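You operate a simulated robot arm through the tools that you are given. There is no shell and no other tool.

Carry out the task below with a simulated robot arm. There is one attempt and no reset: what you move stays moved.

Task
Bleed the grease pump and zero its counter.
Fine: knob at 3 ml, air switch at OPEN for two strokes, then at SHUT; press ZERO last; nothing spilt.
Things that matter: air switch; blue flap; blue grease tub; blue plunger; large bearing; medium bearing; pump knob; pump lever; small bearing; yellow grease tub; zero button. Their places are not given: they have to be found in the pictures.

Only the result counts: the job must be done as asked and must still hold three seconds after the hand-in. Knocking over, shifting, dropping, spilling or breaking anything else fails it.

Robot
A 6-joint arm with a three-finger gripper, fixed in place. Base frame: the origin is on the floor under the middle of its stand, x ahead of it, y to its left, z up. Lengths are in m, angles in rad, forces in N, time in s.
It reaches about 1.213 m from its shoulder. Its first joint turns from -2.897 to 2.897 rad. Payload 4.89 kg.
The TCP is the grasp point between the finger pads, 0.03 m short of the fingertips. In the tool frame z runs along the fingers and y along their closing line. The gripper opens to 0.164 m; its body begins 0.125 m behind the TCP.
Orientation is that of the tool frame in the base frame, as a unit quaternion [x, y, z, w]. With the fingers straight down and closing along the base's y, the tool's x points along the base's -x, its y along +y and its z along -z.

Tools
- The arm moves only by the tool arm_command. Its argument "increments" is a list of rows, each a list of 7 numbers: the shift along the tool's x, y, z in m, then the turn, a rotation vector about the tool's x, y, z in rad, then the gripper command, from -1 (shut) to 1 (fully open), values between in proportion. In form: [[x, y, z, ax, ay, az, jaw], ...]. A call has 1 to 20 rows; each row shifts and turns the commanded pose from where the row before left it, along the tool's axes as they then stand. A row lasts 0.2 s, in which the tool goes at most 0.05 m and 0.15 rad; a call with a longer step from one row to the next is refused whole, and so is a gripper value outside its range. A pose out of reach is approached as far as the arm can. The call stops where the force on the tool passes 40 N (or 10 N more than at its start, if that is more) or the arm is blocked; 0.2 s more then pass. The fingers move at their own pace (about 0.108 m/s each) and stop on an object; they squeeze with about 37 N. The grip force told is the motor's: it shows also when the fingers shut on nothing. Time passes only in rows, and 0.2 s behind the last, so rows that do not move let the fingers close. The reply holds the time, the measured pose of the TCP, the force on the tool along the base axes, the opening and the grip force, in the units named above and with some noise, with the torque about the TCP (base axes, N m) and any sound that the robot's microphone picked up.
- Cameras (640 x 400 px; columns grow to the right, rows downward): "scene" is fixed at [0.3985, 0.4999, 1.5556]; the picture's right is [-1.00, 0.03, 0.00], its down [0.01, 0.21, -0.98] and it looks along [-0.03, -0.98, -0.21] (base axes); focal length 312 px, centre (320, 200). "wrist" rides on the gripper at [0.076, -0.002, -0.152] in the tool frame; the picture's right is [0.02, 1.00, 0.00], its down [-0.88, 0.02, -0.47] and it looks along [-0.47, 0.01, 0.88] (tool axes); focal length 247 px, centre (320, 200).
- camera(camera): a new picture of that camera. The clock stands still meanwhile.
- raise_lower(by): moves the trunk up (or, below 0, down) by that many m; the arm rides with it, the base frame stays. It gives what a move gives, with no picture.
- pixel_to_xyz(camera, pixels): for up to 12 pixels [column, row] of the newest picture of that camera ("zoom" is the newest enlarged one), the place [x, y, z] in the base frame of the surface seen there, good to about 0.002 m. The clock stands still meanwhile.
- enlarge(camera, box): a new picture of the part [left, top, right, bottom] of that camera's present view, enlarged. The clock stands still meanwhile.
- close_job(): hands the job in; it is judged then, once.

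Unless the task says otherwise, let go and move clear before handing in.

The tools are called after "Call:" as a command line: name --pt "numbers of a row" for each row, then --argument value for the rest, lists and objects as JSON in quotes. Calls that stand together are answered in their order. arm_command: Moves the arm, as the interface text tells. Its arguments: {"type":"object","properties":{"increments":{"type":"array"}},"required":["increments"]} The other tools are called the same way: raise_lower (by) moves the trunk up or down; camera (camera) takes a picture; pixel_to_xyz (camera, pixels) gives the place of the surface under pixels of a picture; enlarge (camera, box) takes an enlarged picture of a part of a camera's view; close_job () hands the job in.

At the start:

```text
clock: 0.0
tcp_pos: [0.1748, -0.6248, 1.3678]
tool_rot: [0.0, 1.0, 0.0, 0.0]
wrist_force: [0.9, -0.9, -0.4]
wrist_torque: [0.03, -0.02, 0.01]
opening: 0.1639
grip_force: 0.1
trunk travel left (down, up): [-0.25, 0.14]
```

scene: 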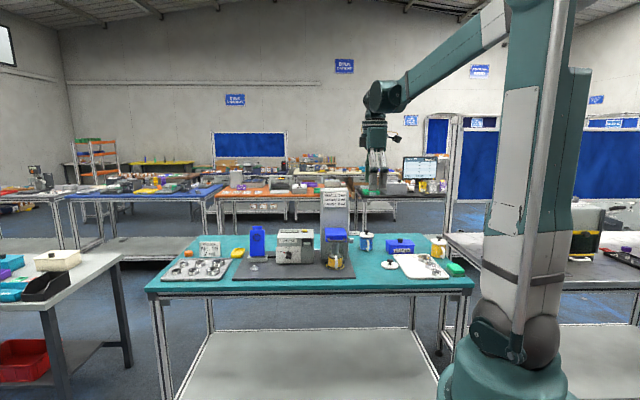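
wrist: 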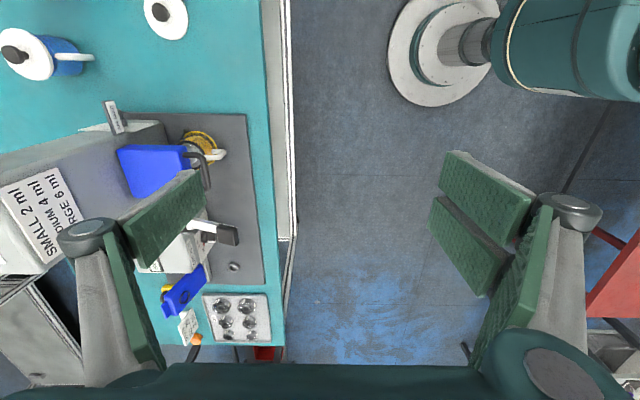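

The scene picture shows a teal table with a pump machine around (295,245), a blue item at (257,240), another at (335,245). I'll take enlarged pictures to identify the parts.

Call:
enlarge --camera "scene" --box '[220, 190, 380, 290]'

Call:
enlarge --camera "wrist" --box '[0, 80, 300, 360]'

Call:
enlarge --camera "scene" --box '[140, 220, 480, 300]'

```text
4.00 times, centred on (300, 240) of scene
```

zoom: 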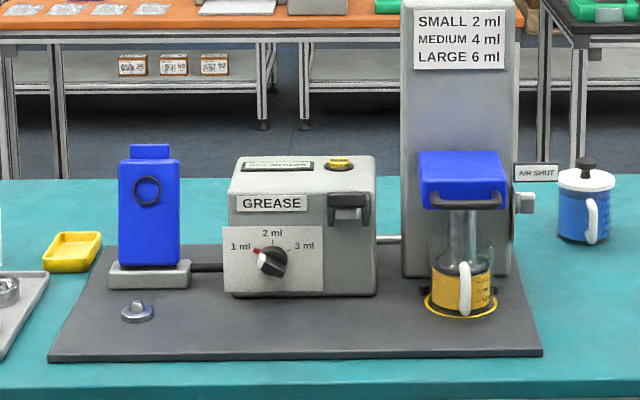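

```text
1.43 times, centred on (150, 220) of wrist
```

zoom: 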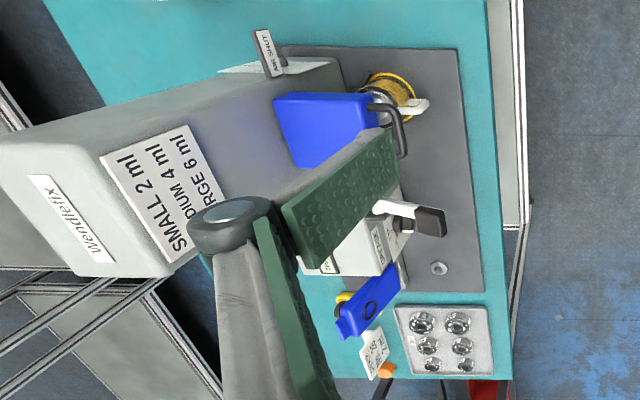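

```text
1.88 times, centred on (310, 260) of scene
```

zoom: 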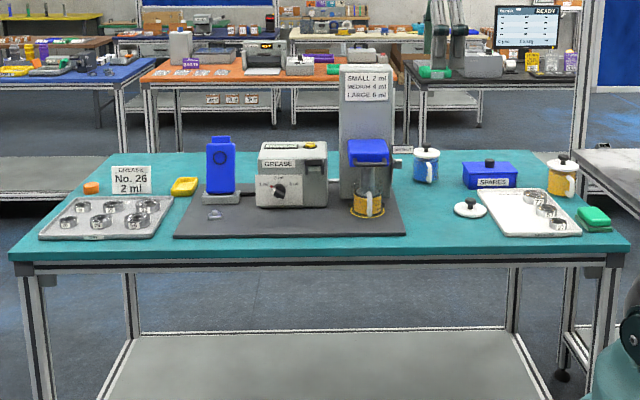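

The 4x scene picture shows the pump body with the knob (pointer near 1 ml), the yellow button on top, a dark lever at the right front, and the AIR SHUT switch on the tower's side. I'll enlarge further and read places.

Call:
enlarge --camera "scene" --box '[270, 220, 334, 260]'

Call:
enlarge --camera "scene" --box '[310, 220, 390, 270]'

Call:
enlarge --camera "scene" --box '[220, 190, 380, 290]'

Call:
pixel_to_xyz --camera "zoom" --pixels '[[272, 262], [257, 250], [340, 162], [345, 200], [350, 225], [365, 285], [230, 285], [300, 175], [520, 203], [537, 173], [460, 180], [150, 220]]'

Call:
pixel_to_xyz --camera "zoom" --pixels '[[137, 310], [465, 202], [465, 290], [150, 275], [150, 152], [585, 205], [300, 335], [388, 240], [205, 268], [70, 250], [510, 260], [300, 280]]'

```text
10.00 times, centred on (302, 240) of scene
```

zoom: 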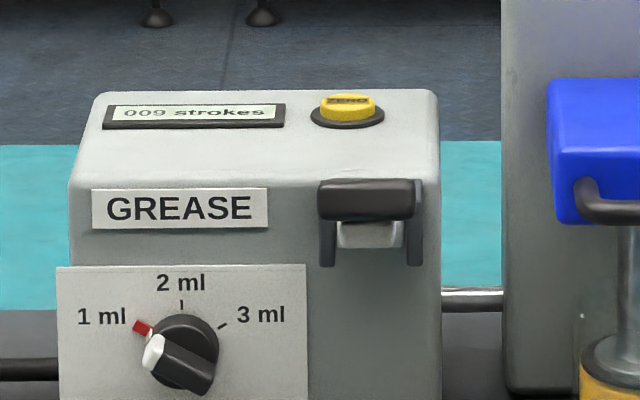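

```text
8.00 times, centred on (350, 245) of scene
```

zoom: 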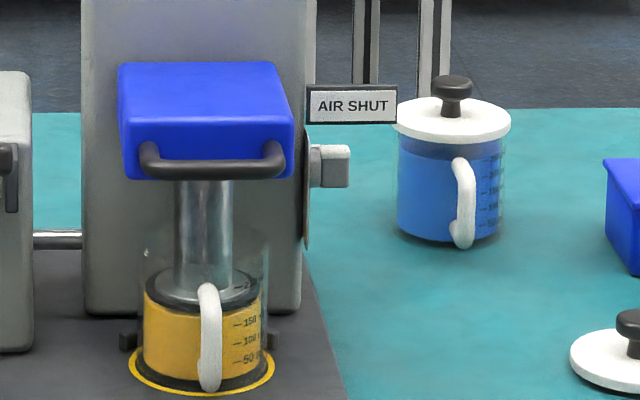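

```text
4.00 times, centred on (300, 240) of scene
```

zoom: 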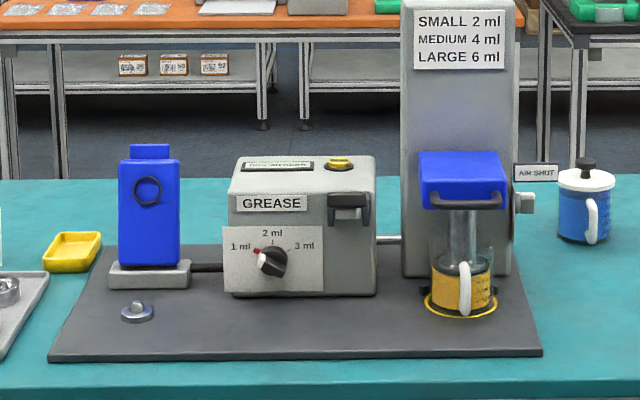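

```text
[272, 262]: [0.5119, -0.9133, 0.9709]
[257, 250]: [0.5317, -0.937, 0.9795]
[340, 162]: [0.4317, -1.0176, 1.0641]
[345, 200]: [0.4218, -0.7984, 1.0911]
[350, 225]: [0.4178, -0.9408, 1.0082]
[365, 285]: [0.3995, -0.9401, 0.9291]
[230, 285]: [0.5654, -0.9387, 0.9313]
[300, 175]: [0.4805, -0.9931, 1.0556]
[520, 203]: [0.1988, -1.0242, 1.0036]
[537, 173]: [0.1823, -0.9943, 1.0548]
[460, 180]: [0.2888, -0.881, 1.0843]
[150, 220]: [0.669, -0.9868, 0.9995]
```

```text
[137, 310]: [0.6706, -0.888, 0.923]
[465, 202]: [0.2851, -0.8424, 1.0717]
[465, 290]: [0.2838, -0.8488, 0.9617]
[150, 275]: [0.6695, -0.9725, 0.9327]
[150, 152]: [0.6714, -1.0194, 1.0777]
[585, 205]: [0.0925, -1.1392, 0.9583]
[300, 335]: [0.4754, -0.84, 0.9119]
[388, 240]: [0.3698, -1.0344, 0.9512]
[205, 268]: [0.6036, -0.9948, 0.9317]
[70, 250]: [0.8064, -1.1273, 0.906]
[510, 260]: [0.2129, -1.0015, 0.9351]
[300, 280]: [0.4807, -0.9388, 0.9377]
```

The knob tip points at the red 1 ml mark (143,327 in the 10x view), the counter reads 009 strokes, the lever grip sits at about (0.42,-0.80,1.09) and the air label reads AIR SHUT. Next I check the size of the gripper and the table's front edge.

Call:
enlarge --camera "scene" --box '[336, 70, 432, 210]'

Call:
enlarge --camera "scene" --box '[220, 230, 380, 330]'

Call:
pixel_to_xyz --camera "zoom" --pixels '[[300, 190], [300, 200], [300, 212], [300, 230], [300, 150], [60, 190], [540, 192]]'

Call:
pixel_to_xyz --camera "scene" --pixels '[[365, 130], [387, 130], [375, 115], [375, 145], [385, 165], [370, 165], [375, 95], [387, 90], [365, 145], [385, 145]]'

```text
2.86 times, centred on (384, 140) of scene
```

zoom: 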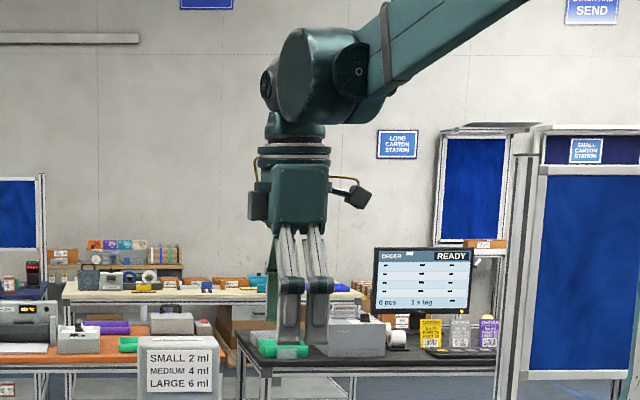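

```text
4.00 times, centred on (300, 280) of scene
```

zoom: 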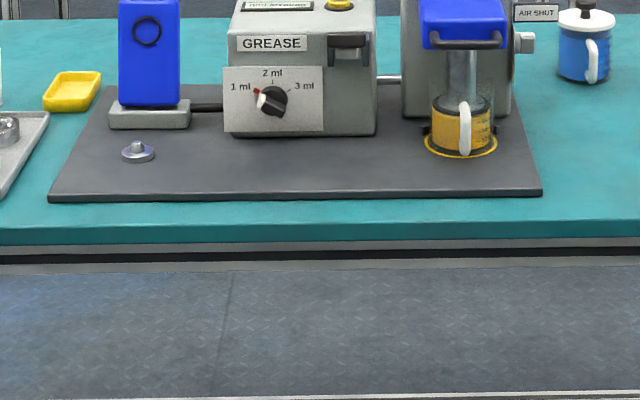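

```text
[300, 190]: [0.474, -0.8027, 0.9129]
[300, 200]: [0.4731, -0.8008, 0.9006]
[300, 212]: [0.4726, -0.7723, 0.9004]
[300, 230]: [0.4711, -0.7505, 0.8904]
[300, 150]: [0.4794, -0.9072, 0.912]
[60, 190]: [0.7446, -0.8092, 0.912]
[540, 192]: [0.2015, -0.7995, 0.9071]
```

```text
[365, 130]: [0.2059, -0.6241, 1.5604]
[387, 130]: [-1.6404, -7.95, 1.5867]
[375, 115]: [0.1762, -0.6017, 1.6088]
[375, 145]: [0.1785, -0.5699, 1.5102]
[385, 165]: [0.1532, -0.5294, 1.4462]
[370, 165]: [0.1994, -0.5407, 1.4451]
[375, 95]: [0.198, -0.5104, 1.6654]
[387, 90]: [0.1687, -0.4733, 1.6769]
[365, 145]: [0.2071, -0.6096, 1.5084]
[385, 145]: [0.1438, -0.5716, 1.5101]
```

The table's front edge is at y≈-0.75, top z≈0.90, and the gripper body is about 0.06 by 0.11 m across. I'll move ahead of the machine at height and turn the tool so that the wrist camera rides on top when the fingers point at the machine.

Call:
arm_command --pt "-0.045 0 0 0 0 0 1" --pt "-0.045 0 0 0 0 0 1" --pt "-0.045 0 0 0 0 0 1" --pt "-0.045 0 0 0 0 0 1" --pt "-0.045 0 0 0 0 0 1" --pt "-0.045 0 0 0 0 0 1" --pt "-0.045 0 0 0 0 0 1" --pt "0 0 0 0 0 -0.1428 1" --pt "0 0 0 0 0 -0.1428 1" --pt "0 0 0 0 0 -0.1428 1" --pt "0 0 0 0 0 -0.1428 1" --pt "0 0 0 0 0 -0.1428 1" --pt "0 0 0 0 0 -0.1428 1" --pt "0 0 0 0 0 -0.1428 1" --pt "0 0 0 0 0 -0.1428 1" --pt "0 0 0 0 0 -0.1428 1" --pt "0 0 0 0 0 -0.1428 1" --pt "0 0 0 0 0 -0.1428 1"

```text
clock: 3.8
tcp_pos: [0.4881, -0.6261, 1.3663]
tool_rot: [0.707, -0.707, 0.0, 0.0]
wrist_force: [0.0, -0.3, -0.3]
wrist_torque: [0.01, 0.02, -0.01]
opening: 0.164
grip_force: 0.0
trunk travel left (down, up): [-0.25, 0.14]
```

The tool is turned as planned (x along -y). Now I tilt the fingers to point at the machine, then lower a little.

Call:
arm_command --pt "0 0 0 0 0.1428 0 1" --pt "0 0 0 0 0.1428 0 1" --pt "0 0 0 0 0.1428 0 1" --pt "0 0 0 0 0.1428 0 1" --pt "0 0 0 0 0.1428 0 1" --pt "0 0 0 0 0.1428 0 1" --pt "0 0 0 0 0.1428 0 1" --pt "0 0 0 0 0.1428 0 1" --pt "0 0 0 0 0.1428 0 1" --pt "0 0 0 0 0.1428 0 1" --pt "0 0 0 0 0.1428 0 1" --pt "-0.04 0 0 0 0 0 1" --pt "-0.04 0 0 0 0 0 1" --pt "-0.04 0 0 0 0 0 1" --pt "-0.04 0 0 0 0 0 1"

Call:
camera --camera "wrist"

Call:
camera --camera "scene"

```text
clock: 7.0
tcp_pos: [0.4886, -0.6245, 1.2055]
tool_rot: [0.5, -0.5, 0.5, 0.5]
wrist_force: [-0.3, 1.0, 0.7]
wrist_torque: [0.04, 0.02, 0.12]
opening: 0.1639
grip_force: 0.1
trunk travel left (down, up): [-0.25, 0.14]
```

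```text
taken
```

wrist: 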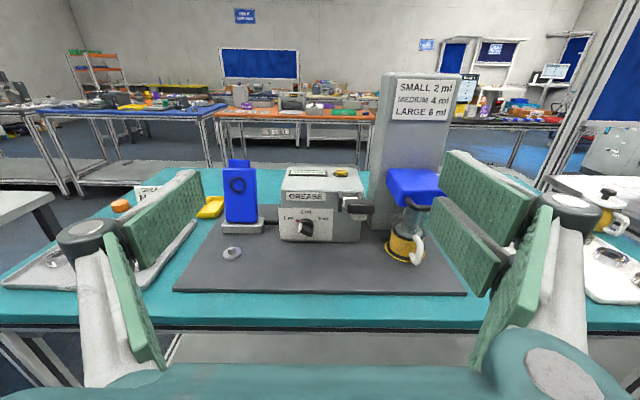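

```text
taken
```

scene: 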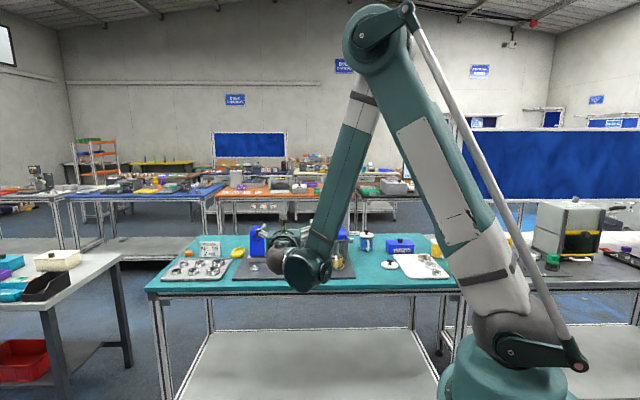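

The wrist view now faces the machine, with the knob at (305,225), lever grip at (360,210), and tower at (415,150). I'll enlarge the parts.

Call:
enlarge --camera "wrist" --box '[264, 150, 392, 250]'

Call:
enlarge --camera "wrist" --box '[360, 150, 488, 270]'

Call:
enlarge --camera "wrist" --box '[190, 150, 290, 270]'

```text
4.00 times, centred on (328, 200) of wrist
```

zoom: 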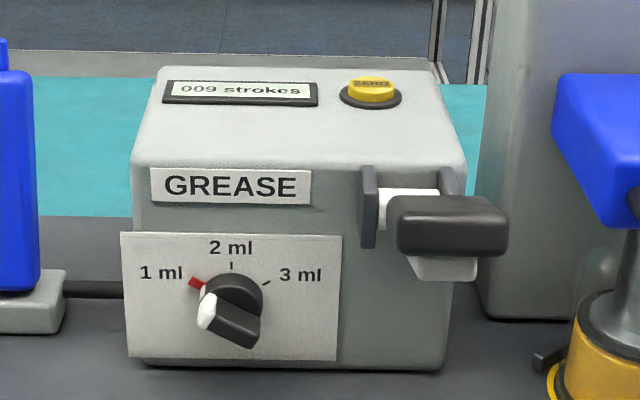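

```text
3.33 times, centred on (424, 210) of wrist
```

zoom: 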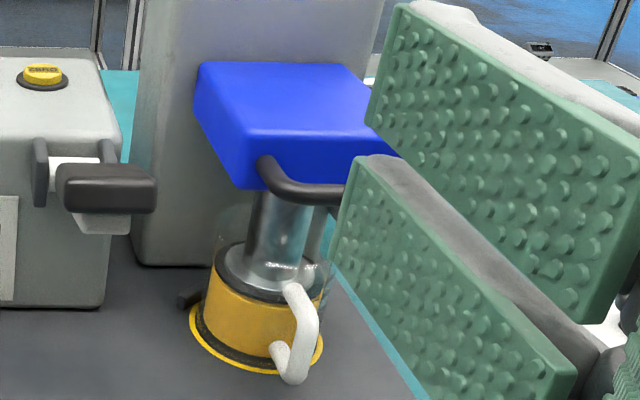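

```text
3.33 times, centred on (240, 210) of wrist
```

zoom: 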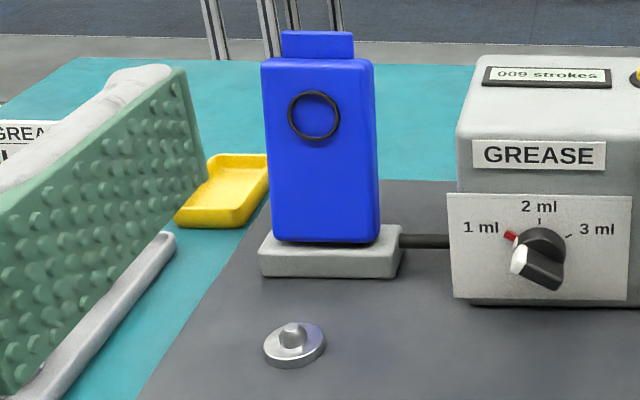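

I see the knob, lever, and plunger clearly; the air switch is hidden behind the fingers here. I'll enlarge the scene view on it.

Call:
enlarge --camera "scene" --box '[340, 225, 372, 245]'

Call:
pixel_to_xyz --camera "zoom" --pixels '[[200, 150], [230, 200], [180, 200], [160, 200], [260, 150], [300, 150], [250, 220], [140, 260], [120, 200]]'

```text
16.00 times, centred on (356, 235) of scene
```

zoom: 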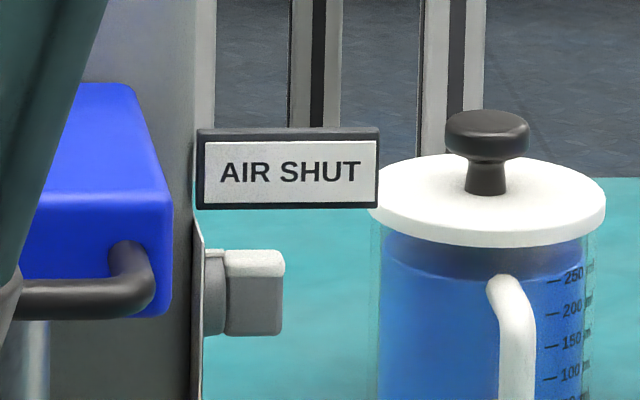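

```text
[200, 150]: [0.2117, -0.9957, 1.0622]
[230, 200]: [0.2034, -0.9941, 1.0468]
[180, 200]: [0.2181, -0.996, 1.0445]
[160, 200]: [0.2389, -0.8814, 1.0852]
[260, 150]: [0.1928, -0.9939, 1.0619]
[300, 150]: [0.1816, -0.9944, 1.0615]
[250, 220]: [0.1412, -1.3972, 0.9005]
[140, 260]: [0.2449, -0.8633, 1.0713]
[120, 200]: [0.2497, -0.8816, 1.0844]
```

The air switch sticks out of the tower's -x side at about (0.195,-1.02,1.005). I'll swing round at height to look at it from the -x side.

Call:
arm_command --pt "0.0037 0.0282 0.0021 0.0873 0 0 1" --pt "0.0037 0.0283 -0.0004 0.0873 0 0 1" --pt "0.0037 0.0281 -0.0028 0.0873 0 0 1" --pt "0.0037 0.0278 -0.0053 0.0873 0 0 1" --pt "0.0037 0.0272 -0.0077 0.0873 0 0 1" --pt "0.0037 0.0265 -0.01 0.0873 0 0 1" --pt "0.0037 0.0255 -0.0123 0.0873 0 0 1" --pt "0.0037 0.0243 -0.0145 0.0873 0 0 1" --pt "0.0037 0.0229 -0.0165 0.0873 0 0 1" --pt "0.0037 0.0214 -0.0185 0.0873 0 0 1" --pt "0.0037 0.0197 -0.0203 0.0873 0 0 1" --pt "0.0037 0.0179 -0.0219 0.0873 0 0 1"

Call:
camera --camera "wrist"

```text
clock: 9.6
tcp_pos: [0.1531, -0.6507, 1.2549]
tool_rot: [0.683, -0.183, 0.683, 0.183]
wrist_force: [0.1, 1.1, 0.0]
wrist_torque: [0.02, 0.04, -0.14]
opening: 0.164
grip_force: 0.1
out of reach, approached as far as the arm can: row 4
trunk travel left (down, up): [-0.25, 0.14]
```

```text
taken
```

wrist: 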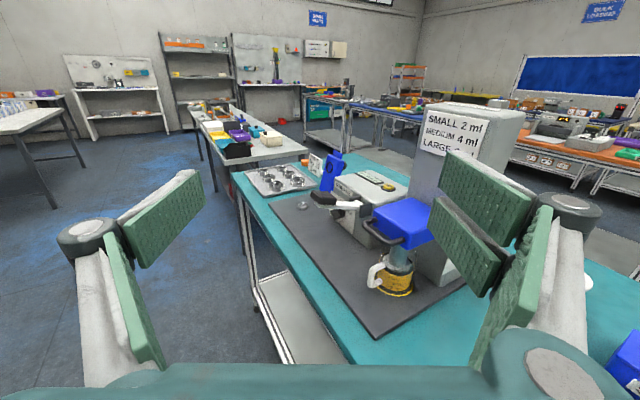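

The tool is at (0.153,-0.651,1.255) facing (+x,-y); all clear. I continue to the -x side of the tower.

Call:
arm_command --pt "-0.00625 0.045 -0.0029 0.0654 0 0 1" --pt "-0.00625 0.0447 -0.0058 0.0654 0 0 1" --pt "-0.00625 0.0442 -0.0087 0.0654 0 0 1" --pt "-0.00625 0.0435 -0.0116 0.0654 0 0 1" --pt "-0.00625 0.0427 -0.0144 0.0654 0 0 1" --pt "-0.00625 0.0417 -0.0172 0.0654 0 0 1" --pt "-0.00625 0.0404 -0.0199 0.0654 0 0 1" --pt "-0.00625 0.0391 -0.0225 0.0654 0 0 1"

Call:
camera --camera "wrist"

```text
clock: 11.4
tcp_pos: [-0.0486, -0.9497, 1.2069]
tool_rot: [0.707, 0.0, 0.707, 0.0]
wrist_force: [0.2, 1.2, 1.5]
wrist_torque: [0.0, 0.2, -0.23]
opening: 0.164
grip_force: 0.1
trunk travel left (down, up): [-0.25, 0.14]
```

```text
taken
```

wrist: 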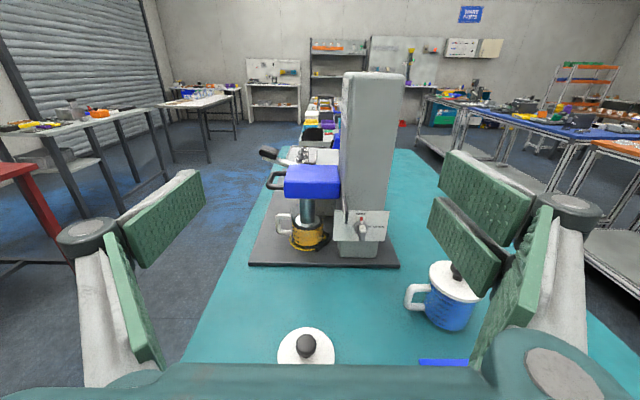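

The air switch plate is in view around (362,226) on the tower's side. I enlarge it.

Call:
enlarge --camera "wrist" --box '[322, 196, 402, 246]'

Call:
pixel_to_xyz --camera "zoom" --pixels '[[320, 250], [320, 180], [300, 300], [120, 200], [520, 200], [310, 220], [330, 210], [440, 240], [250, 240]]'

```text
8.00 times, centred on (362, 221) of wrist
```

zoom: 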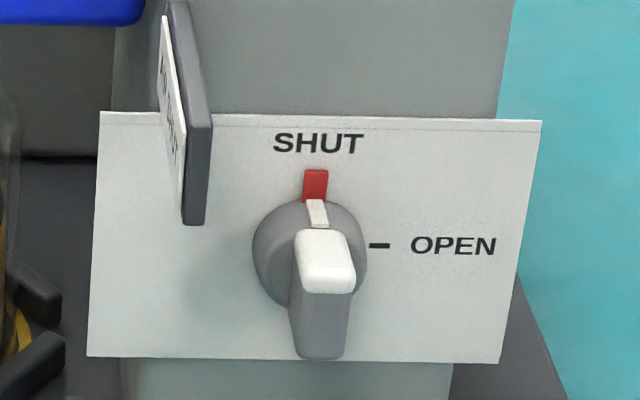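

```text
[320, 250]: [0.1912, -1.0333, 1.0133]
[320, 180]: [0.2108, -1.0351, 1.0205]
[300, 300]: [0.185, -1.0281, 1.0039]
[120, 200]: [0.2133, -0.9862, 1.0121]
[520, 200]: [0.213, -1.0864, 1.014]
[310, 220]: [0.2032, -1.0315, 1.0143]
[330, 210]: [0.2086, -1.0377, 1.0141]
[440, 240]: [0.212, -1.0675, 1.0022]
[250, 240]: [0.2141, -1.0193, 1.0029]
```

The switch is a rotary bar: pointer up at SHUT (red mark), OPEN is a quarter turn clockwise toward -y. I'll measure it, the flag and the blue tub carefully while I'm here.

Call:
enlarge --camera "wrist" --box '[346, 211, 378, 241]'

Call:
pixel_to_xyz --camera "zoom" --pixels '[[320, 100], [320, 150], [270, 160], [360, 170], [250, 300], [400, 300], [320, 330], [300, 380], [280, 180], [200, 190], [410, 160], [320, 60]]'

Call:
pixel_to_xyz --camera "wrist" --pixels '[[455, 270], [430, 275], [480, 285], [412, 297], [410, 290], [455, 264], [450, 310], [346, 215], [350, 200], [445, 262], [425, 292], [305, 345]]'

```text
13.33 times, centred on (362, 226) of wrist
```

zoom: 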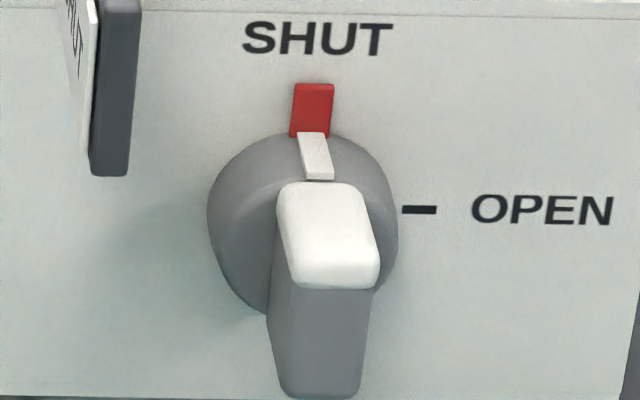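

```text
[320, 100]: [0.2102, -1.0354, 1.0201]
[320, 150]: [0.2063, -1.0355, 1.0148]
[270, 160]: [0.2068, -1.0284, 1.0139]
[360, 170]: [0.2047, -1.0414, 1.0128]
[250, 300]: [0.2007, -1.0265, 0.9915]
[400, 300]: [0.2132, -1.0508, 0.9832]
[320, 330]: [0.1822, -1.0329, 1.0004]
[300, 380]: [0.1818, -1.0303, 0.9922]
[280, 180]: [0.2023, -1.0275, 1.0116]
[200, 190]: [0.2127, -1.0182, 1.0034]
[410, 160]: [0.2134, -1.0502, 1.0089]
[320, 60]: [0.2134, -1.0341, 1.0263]
```

```text
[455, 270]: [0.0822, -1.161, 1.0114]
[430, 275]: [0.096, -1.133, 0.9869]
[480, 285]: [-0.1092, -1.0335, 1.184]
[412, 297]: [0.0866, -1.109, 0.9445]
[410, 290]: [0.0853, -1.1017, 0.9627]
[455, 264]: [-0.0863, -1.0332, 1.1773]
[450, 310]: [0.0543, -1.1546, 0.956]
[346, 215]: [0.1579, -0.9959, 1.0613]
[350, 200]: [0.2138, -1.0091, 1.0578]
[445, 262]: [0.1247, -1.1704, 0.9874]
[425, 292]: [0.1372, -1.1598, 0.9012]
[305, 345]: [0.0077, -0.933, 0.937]
```

Measured: switch axis at (y,z)≈(-1.0345,1.000), bar x 0.182–0.204, 12 mm wide; the blue tub's handle reaches y≈-1.10. Now I go back to the front to set the pump knob first.

Call:
arm_command --pt "0.00625 -0.0375 0.025 -0.0654 0 0 1" --pt "0.00625 -0.0391 0.0225 -0.0654 0 0 1" --pt "0.00625 -0.0404 0.0199 -0.0654 0 0 1" --pt "0.00625 -0.0417 0.0172 -0.0654 0 0 1" --pt "0.00625 -0.0427 0.0144 -0.0654 0 0 1" --pt "0.00625 -0.0435 0.0116 -0.0654 0 0 1" --pt "0.00625 -0.0442 0.0087 -0.0654 0 0 1" --pt "0.00625 -0.0447 0.0058 -0.0654 0 0 1"

Call:
arm_command --pt "-0.0071 -0.0143 0.0263 -0.0873 0 0 0.2" --pt "-0.0071 -0.0165 0.025 -0.0873 0 0 0.2" --pt "-0.0071 -0.0186 0.0234 -0.0873 0 0 0.2" --pt "-0.0071 -0.0206 0.0217 -0.0873 0 0 0.2" --pt "-0.0071 -0.0224 0.0198 -0.0873 0 0 0.2" --pt "-0.0071 -0.024 0.0178 -0.0873 0 0 0.2" --pt "-0.0071 -0.0255 0.0156 -0.0873 0 0 0.2" --pt "-0.0071 -0.0268 0.0134 -0.0873 0 0 0.2" --pt "-0.0071 -0.0278 0.011 -0.0873 0 0 0.2" --pt "-0.0071 -0.0287 0.0085 -0.0873 0 0 0.2" --pt "-0.0071 -0.0293 0.006 -0.0873 0 0 0.2" --pt "-0.0071 -0.0297 0.0034 -0.0873 0 0 0.2"

Call:
camera --camera "wrist"

```text
clock: 13.2
tcp_pos: [0.1502, -0.6512, 1.2531]
tool_rot: [0.683, -0.185, 0.683, 0.184]
wrist_force: [-1.6, -1.8, -1.2]
wrist_torque: [-0.05, -0.09, 0.32]
opening: 0.1637
grip_force: 0.1
trunk travel left (down, up): [-0.25, 0.14]
```

```text
clock: 15.8
tcp_pos: [0.5113, -0.666, 1.1846]
tool_rot: [-0.499, 0.501, -0.499, -0.501]
wrist_force: [-1.2, -1.1, 0.5]
wrist_torque: [0.1, -0.03, 0.22]
opening: 0.0985
grip_force: 0.1
out of reach, approached as far as the arm can: row 5, 6
trunk travel left (down, up): [-0.25, 0.14]
```

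```text
taken
```

wrist: 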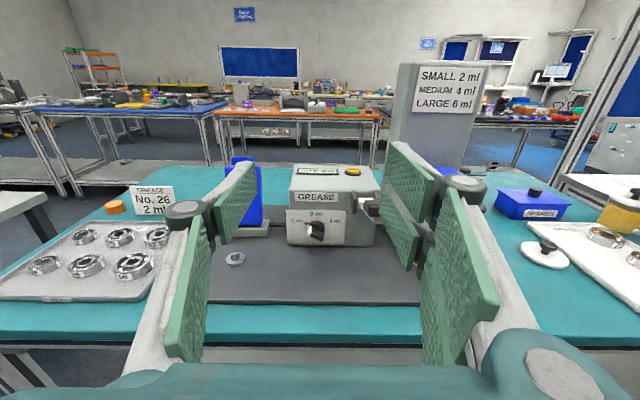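

The knob is now central at (317,230) between the fingers. I enlarge and measure it and the lever.

Call:
enlarge --camera "wrist" --box '[285, 207, 349, 247]'

Call:
pixel_to_xyz --camera "zoom" --pixels '[[250, 200], [310, 170], [270, 260], [330, 270], [300, 240], [340, 290], [380, 260], [200, 350], [250, 170], [450, 170], [400, 150], [320, 230]]'

Call:
enlarge --camera "wrist" --box '[335, 155, 399, 247]'

Call:
camera --camera "scene"

```text
10.00 times, centred on (317, 227) of wrist
```

zoom: 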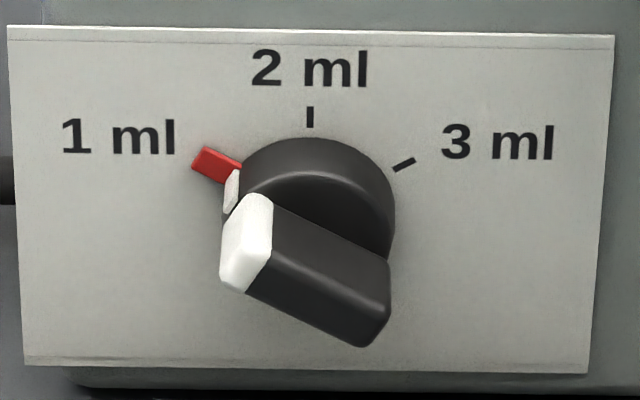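

```text
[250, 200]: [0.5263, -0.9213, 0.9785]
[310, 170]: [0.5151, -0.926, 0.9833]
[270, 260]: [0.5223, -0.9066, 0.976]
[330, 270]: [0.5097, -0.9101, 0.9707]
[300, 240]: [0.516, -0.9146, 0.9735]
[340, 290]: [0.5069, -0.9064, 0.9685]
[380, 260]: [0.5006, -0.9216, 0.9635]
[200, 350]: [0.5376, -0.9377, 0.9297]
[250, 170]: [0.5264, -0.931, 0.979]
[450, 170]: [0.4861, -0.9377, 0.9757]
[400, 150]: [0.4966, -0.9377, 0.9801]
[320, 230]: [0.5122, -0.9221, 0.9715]
```

```text
4.35 times, centred on (367, 201) of wrist
```

zoom: 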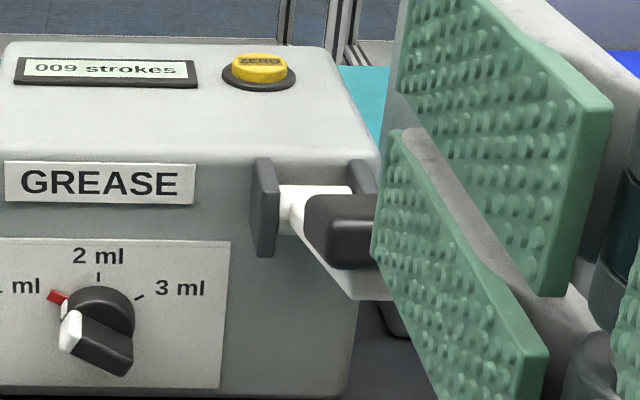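

```text
taken
```

scene: 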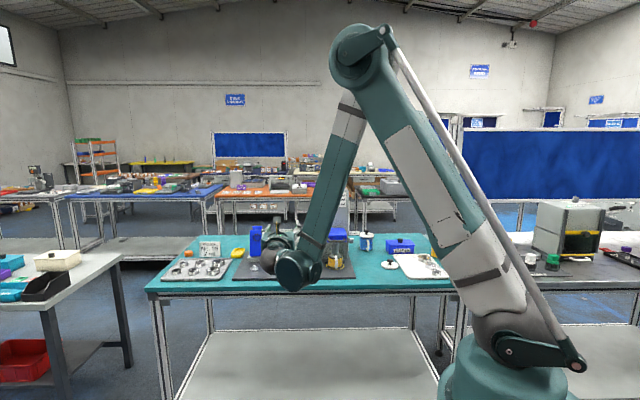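

The knob's bar slopes at about 30° toward the red 1 ml mark, panel at y≈-0.938. Before going in I measure the bar's ends, the lever, and the fingers' own outer extents.

Call:
pixel_to_xyz --camera "wrist" --pixels '[[465, 185], [187, 210], [195, 200], [480, 190], [490, 300], [170, 340], [240, 180], [400, 160], [425, 250], [215, 230], [360, 203], [370, 212]]'

Call:
enlarge --camera "wrist" --box '[301, 219, 333, 245]'

Call:
pixel_to_xyz --camera "zoom" --pixels '[[150, 195], [165, 300], [200, 330], [300, 380], [390, 350], [430, 300], [300, 300], [350, 330], [250, 260], [330, 180], [300, 60], [440, 220]]'

```text
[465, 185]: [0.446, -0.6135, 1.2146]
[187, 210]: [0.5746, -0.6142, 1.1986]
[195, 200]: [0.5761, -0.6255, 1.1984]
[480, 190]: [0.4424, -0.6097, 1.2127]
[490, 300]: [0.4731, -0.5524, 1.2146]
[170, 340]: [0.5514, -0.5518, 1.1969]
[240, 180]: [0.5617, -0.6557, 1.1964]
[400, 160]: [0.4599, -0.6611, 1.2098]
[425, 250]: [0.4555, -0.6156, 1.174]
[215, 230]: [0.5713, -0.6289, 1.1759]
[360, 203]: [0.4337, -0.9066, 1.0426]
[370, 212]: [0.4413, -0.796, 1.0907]
```

```text
15.38 times, centred on (317, 232) of wrist
```

zoom: 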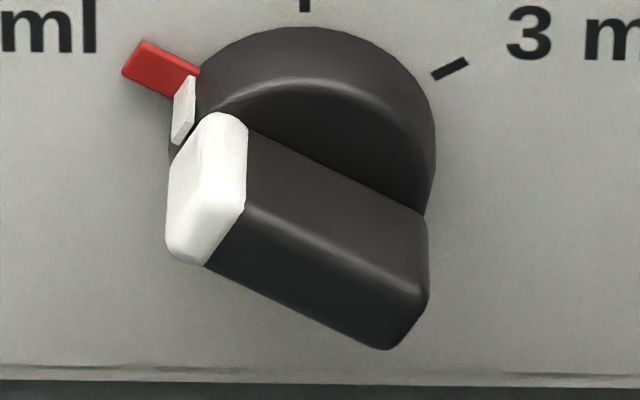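

```text
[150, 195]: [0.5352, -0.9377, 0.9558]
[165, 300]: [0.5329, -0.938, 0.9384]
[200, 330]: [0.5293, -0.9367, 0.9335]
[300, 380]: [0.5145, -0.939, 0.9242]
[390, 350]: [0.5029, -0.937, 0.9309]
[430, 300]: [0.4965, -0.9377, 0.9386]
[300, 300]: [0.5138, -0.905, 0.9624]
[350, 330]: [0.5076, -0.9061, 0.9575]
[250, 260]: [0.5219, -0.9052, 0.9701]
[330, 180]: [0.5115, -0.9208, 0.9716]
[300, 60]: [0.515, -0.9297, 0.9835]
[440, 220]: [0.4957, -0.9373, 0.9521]
```

Bar centre is at about (0.514, 0.967), front face y≈-0.9055. I lower the tool in front of the table to knob height, turn it 60° so the pads line up with the bar, and narrow the fingers.

Call:
arm_command --pt "-0.0435 -0.0025 0 0 0 0 -0.5" --pt "-0.0435 0 0 0 0 0 -0.69" --pt "-0.0435 0 0 0 0 0 -0.69" --pt "-0.0435 0 0 0 0 0 -0.69" --pt "-0.0436 0 0 0 0 0 -0.69" --pt "0 0 0 0 0 -0.1496 -0.69" --pt "0 0 0 0 0 -0.1496 -0.69" --pt "0 0 0 0 0 -0.1496 -0.69" --pt "0 0 0 0 0 -0.1496 -0.69" --pt "0 0 0 0 0 -0.1496 -0.69" --pt "0 0 0 0 0 -0.1496 -0.69" --pt "0 0 0 0 0 -0.1496 -0.69"

Call:
camera --camera "wrist"

Call:
camera --camera "scene"

```text
clock: 18.4
tcp_pos: [0.5785, -0.7141, 1.0402]
tool_rot: [0.684, -0.183, 0.182, 0.683]
wrist_force: [0.6, -1.0, 0.3]
wrist_torque: [-0.02, -0.01, 0.01]
opening: 0.0256
grip_force: 0.1
out of reach, approached as far as the arm can: row 2, 3, 4, 5
trunk travel left (down, up): [-0.25, 0.14]
```

```text
taken
```

wrist: 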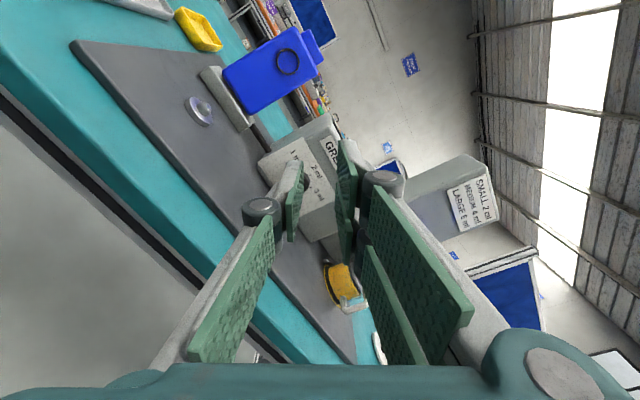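

```text
taken
```

scene: 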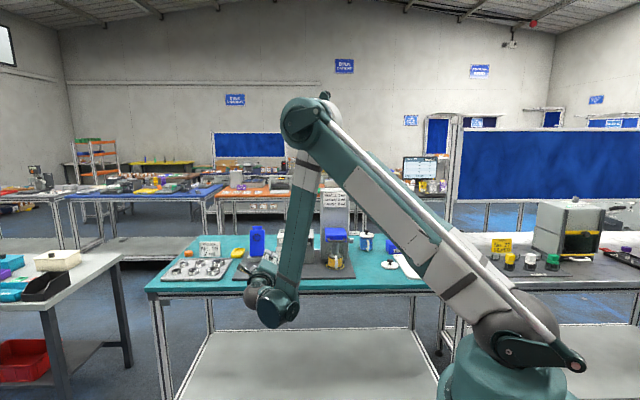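

The arm could not fold that low (rows 2–5 out of reach) and stopped at (0.579,-0.714,1.040), clear of things. I'll back up to z≈1.25, then lower the trunk so the same arm shape reaches the knob height.

Call:
arm_command --pt "0.0082 0.0357 -0.0083 0 0 0 -0.69" --pt "0.0082 0.0357 -0.0083 0 0 0 -0.69" --pt "0.0082 0.0357 -0.0083 0 0 0 -0.69" --pt "0.0082 0.0357 -0.0083 0 0 0 -0.69" --pt "0.0082 0.0357 -0.0083 0 0 0 -0.69" --pt "0.0082 0.0357 -0.0083 0 0 0 -0.69"

```text
clock: 19.8
tcp_pos: [0.5155, -0.6628, 1.2516]
tool_rot: [0.683, -0.183, 0.182, 0.683]
wrist_force: [1.8, -0.5, -0.3]
wrist_torque: [-0.11, 0.02, -0.17]
opening: 0.0253
grip_force: 0.0
trunk travel left (down, up): [-0.25, 0.14]
```

The tool is at (0.516,-0.663,1.252), in front of the table edge with 5 cm to spare. I lower the trunk by 0.23 m.

Call:
raise_lower --by -0.23

Call:
camera --camera "wrist"

Call:
camera --camera "scene"

```text
clock: 22.2
tcp_pos: [0.5135, -0.6635, 1.0196]
tool_rot: [0.683, -0.183, 0.182, 0.683]
wrist_force: [0.7, 0.9, 0.1]
wrist_torque: [-0.01, 0.03, 0.04]
opening: 0.0256
grip_force: 0.0
trunk travel left (down, up): [-0.02, 0.37]
```

```text
taken
```

wrist: 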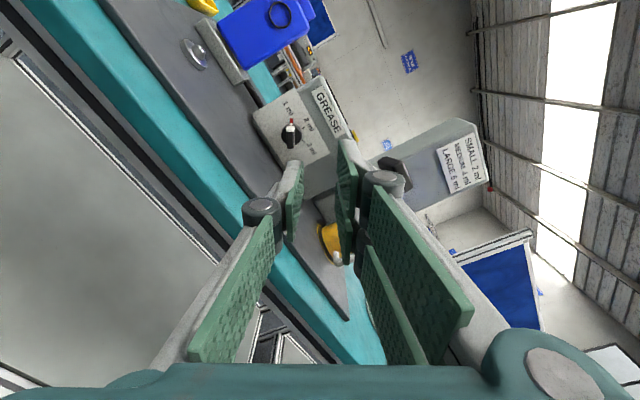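

```text
taken
```

scene: 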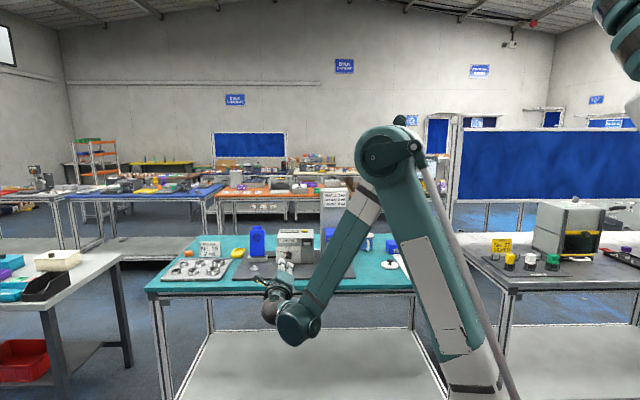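

The knob's bar appears upright in the turned wrist view at (291,135), so the pads are lined up with it. I go to a standoff in front of it at knob height.

Call:
arm_command --pt "-0.0065 -0.0114 0.0291 0 0 0 -0.69" --pt "-0.0065 -0.0114 0.0291 0 0 0 -0.69" --pt "-0.0065 -0.0115 0.0291 0 0 0 -0.69" --pt "-0.0064 -0.0115 0.0292 0 0 0 -0.69"

Call:
camera --camera "wrist"

Call:
enlarge --camera "wrist" --box '[250, 100, 378, 228]'

```text
clock: 23.2
tcp_pos: [0.5142, -0.7779, 0.968]
tool_rot: [0.683, -0.183, 0.183, 0.683]
wrist_force: [0.4, 1.1, 1.7]
wrist_torque: [0.14, 0.02, 0.09]
opening: 0.0255
grip_force: 0.0
trunk travel left (down, up): [-0.02, 0.37]
```

```text
taken
```

wrist: 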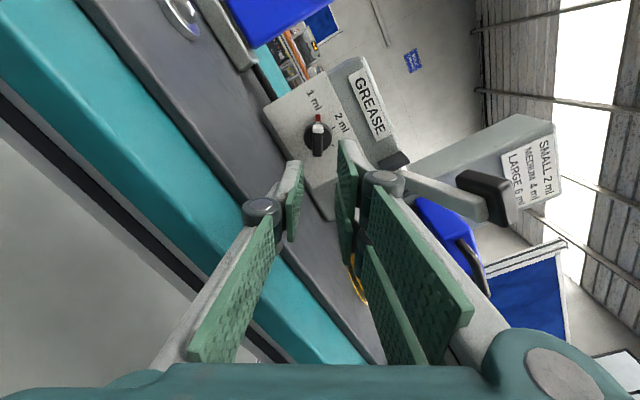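

```text
3.12 times, centred on (314, 164) of wrist
```

zoom: 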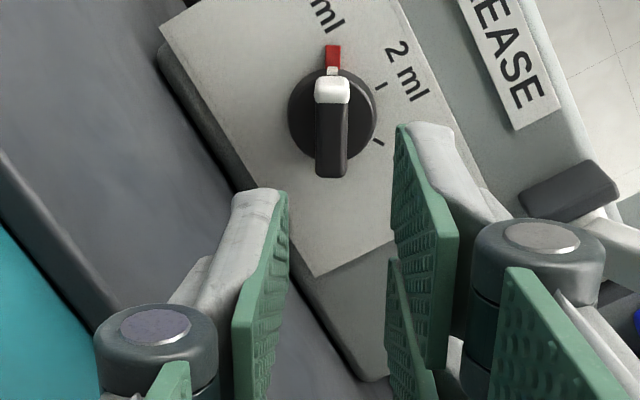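

The bar sits between the finger lines in the enlarged view (bar at (332,130), pad tips at (280,200) and (403,140)). I check the places of bar and tips to align before going in.

Call:
pixel_to_xyz --camera "zoom" --pixels '[[322, 140], [332, 140], [343, 140], [332, 110], [332, 170], [332, 90], [284, 205], [398, 140], [255, 195], [430, 135], [390, 270], [375, 90]]'

```text
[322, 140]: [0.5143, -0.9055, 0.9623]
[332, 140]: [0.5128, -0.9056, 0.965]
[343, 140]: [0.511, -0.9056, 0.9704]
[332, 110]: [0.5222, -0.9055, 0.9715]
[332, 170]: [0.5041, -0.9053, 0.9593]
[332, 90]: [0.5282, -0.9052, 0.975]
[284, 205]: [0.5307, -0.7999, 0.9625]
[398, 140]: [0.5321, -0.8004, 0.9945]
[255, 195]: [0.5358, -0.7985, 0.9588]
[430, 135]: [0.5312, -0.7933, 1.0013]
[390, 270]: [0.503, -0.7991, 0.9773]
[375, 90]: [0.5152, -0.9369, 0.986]
```

The finger midline and the bar agree within about 1 mm (axis ≈ (0.515,0.967)). I shift 1 mm and go forward 0.11 m so the tips straddle the bar, short of the disc face at y=-0.922.

Call:
arm_command --pt "0.0002 -0.0013 0.02 0 0 0 -0.69" --pt "0 0 0.025 0 0 0 -0.69" --pt "0 0 0.025 0 0 0 -0.69" --pt "0 0 0.02 0 0 0 -0.69" --pt "0 0 0.01 0 0 0 -0.69" --pt "0 0 0.01 0 0 0 -0.69"

Call:
camera --camera "wrist"

Call:
enlarge --camera "wrist" --box '[270, 120, 366, 216]'

Call:
enlarge --camera "scene" --box '[240, 220, 340, 320]'

```text
clock: 24.6
tcp_pos: [0.5148, -0.8896, 0.9673]
tool_rot: [0.683, -0.183, 0.183, 0.683]
wrist_force: [0.0, -0.4, 1.3]
wrist_torque: [0.06, -0.01, -0.02]
opening: 0.0253
grip_force: 0.0
trunk travel left (down, up): [-0.02, 0.37]
```

```text
taken
```

wrist: 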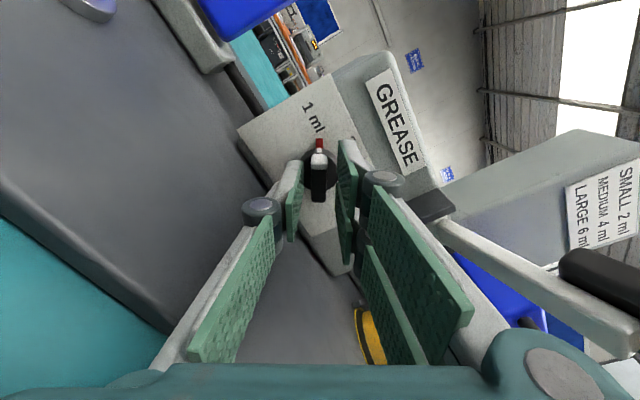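

```text
4.17 times, centred on (318, 168) of wrist
```

zoom: 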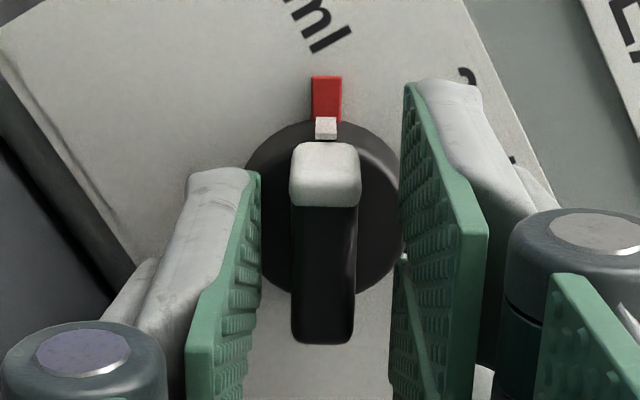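

```text
4.00 times, centred on (290, 270) of scene
```

zoom: 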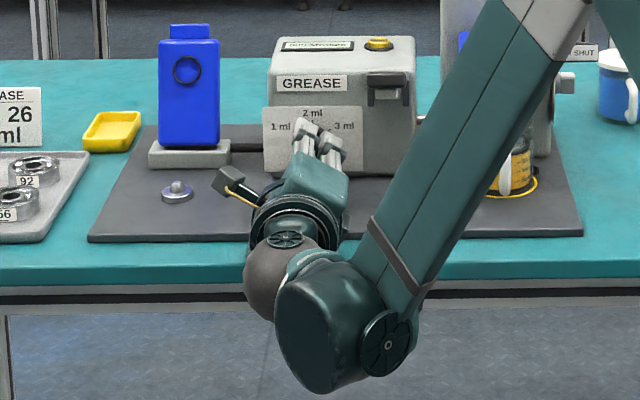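

The bar lies centred between the pads with the tips just short of the disc. I close the fingers on it.

Call:
arm_command --pt "0 0 0 0 0 0 -1" --pt "0 0 0 0 0 0 -1" --pt "0 0 0 0 0 0 -1"

Call:
enlarge --camera "wrist" --box '[270, 120, 366, 216]'

```text
clock: 25.4
tcp_pos: [0.5142, -0.8903, 0.9664]
tool_rot: [0.684, -0.184, 0.183, 0.682]
wrist_force: [2.7, -6.7, -6.2]
wrist_torque: [0.04, -0.02, 0.4]
opening: 0.0118
grip_force: 45.1
trunk travel left (down, up): [-0.02, 0.37]
```

```text
4.17 times, centred on (318, 168) of wrist
```

zoom: 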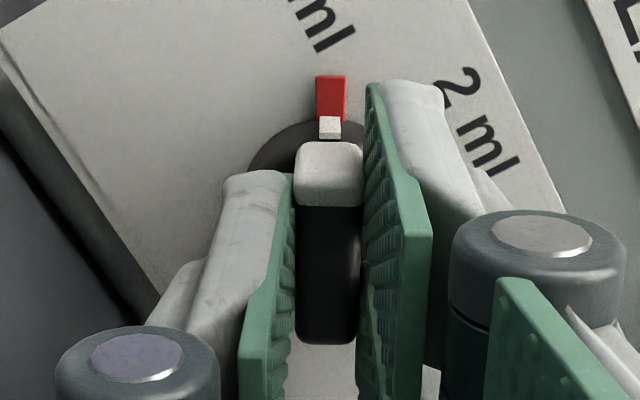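

The pads hold the bar (0.0118 m) with a small side force. I turn it clockwise by 30° first and check.

Call:
arm_command --pt "0 0 0 0 0 0.1047 -1" --pt "0 0 0 0 0 0.1047 -1" --pt "0 0 0 0 0 0.1047 -1" --pt "0 0 0 0 0 0.1047 -1" --pt "0 0 0 0 0 0.1047 -1"

Call:
enlarge --camera "wrist" --box '[270, 120, 366, 216]'

```text
clock: 26.6
tcp_pos: [0.5155, -0.89, 0.9659]
tool_rot: [0.612, -0.355, 0.353, 0.612]
wrist_force: [4.5, -26.5, 8.2]
wrist_torque: [0.08, -0.01, -0.07]
opening: 0.0116
grip_force: 44.6
trunk travel left (down, up): [-0.02, 0.37]
```

```text
4.17 times, centred on (318, 168) of wrist
```

zoom: 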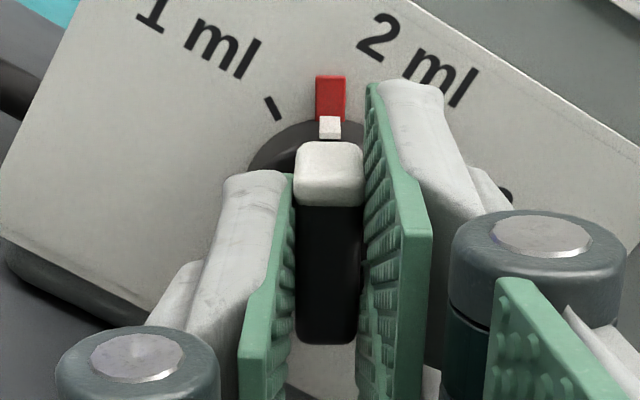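

The knob follows (red tip now at about 30° past 1 ml), though a 26 N pull along -y has built up. I ease forward 1 mm and turn another 30°.

Call:
arm_command --pt "0 0 0.001 0 0 0 -1" --pt "0 0 0 0 0 0.08 -1"

```text
clock: 27.2
tcp_pos: [0.5145, -0.8905, 0.9672]
tool_rot: [0.598, -0.378, 0.378, 0.598]
wrist_force: [-0.4, -6.6, 3.9]
wrist_torque: [0.1, 0.0, -0.07]
opening: 0.0118
grip_force: 44.6
trunk travel left (down, up): [-0.02, 0.37]
```

The pull dropped to 7 N. I keep turning toward 3 ml in modest steps.

Call:
arm_command --pt "0 0 0.0003 0 0 0.09 -1" --pt "0 0 0 0 0 0.09 -1" --pt "0 0 0.0003 0 0 0.09 -1" --pt "0 0 0 0 0 0.09 -1" --pt "0 0 0 0 0 0.0835 -1"

Call:
enlarge --camera "wrist" --box '[270, 120, 366, 216]'

Call:
enlarge --camera "scene" --box '[240, 220, 340, 320]'

```text
clock: 28.4
tcp_pos: [0.5146, -0.8904, 0.9666]
tool_rot: [0.5, -0.5, 0.501, 0.499]
wrist_force: [-6.9, 24.1, -13.1]
wrist_torque: [1.04, 0.01, -0.21]
opening: 0.0115
grip_force: 45.1
trunk travel left (down, up): [-0.02, 0.37]
```

```text
4.17 times, centred on (318, 168) of wrist
```

zoom: 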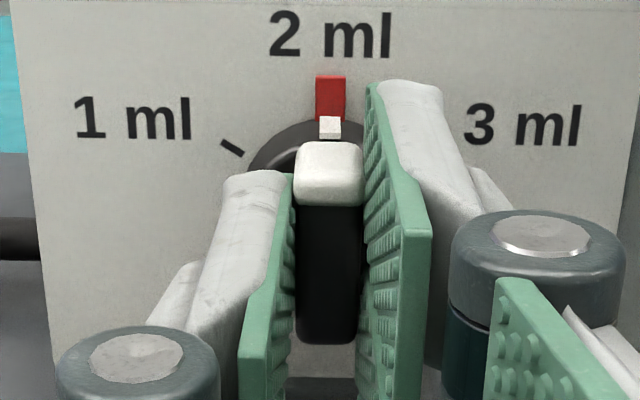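

```text
4.00 times, centred on (290, 270) of scene
```

zoom: 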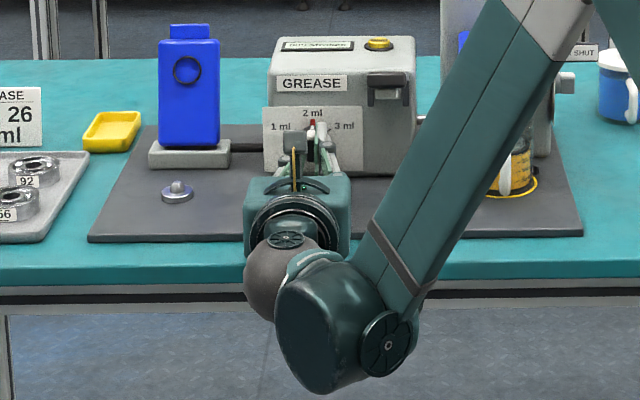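

The pointer now stands at 2 ml. I relieve the side forces by fractions of a millimetre and turn on.

Call:
arm_command --pt "-0.0004 0.0002 -0.0008 0 0 0 -1" --pt "0 0 0 0 0 0.09 -1" --pt "0 0 0 0 0 0.09 -1" --pt "0 0 0 0 0 0.09 -1"

```text
clock: 29.4
tcp_pos: [0.5148, -0.8904, 0.9684]
tool_rot: [-0.427, 0.563, -0.563, -0.428]
wrist_force: [-7.4, 7.7, -7.0]
wrist_torque: [0.66, 0.02, -0.06]
opening: 0.0118
grip_force: 44.5
trunk travel left (down, up): [-0.02, 0.37]
```

Forces stay small. I continue 0.39 rad more.

Call:
arm_command --pt "0 0.0002 -0.0002 0 0 0.0971 -1" --pt "0 0 0 0 0 0.0971 -1" --pt "0 0 0 0 0 0.0971 -1" --pt "0 0 0 0 0 0.0971 -1"

```text
clock: 30.4
tcp_pos: [0.5148, -0.8898, 0.9665]
tool_rot: [-0.311, 0.635, -0.635, -0.312]
wrist_force: [-6.1, -8.2, 1.2]
wrist_torque: [0.04, -0.06, -0.09]
opening: 0.0117
grip_force: 44.6
trunk travel left (down, up): [-0.02, 0.37]
```

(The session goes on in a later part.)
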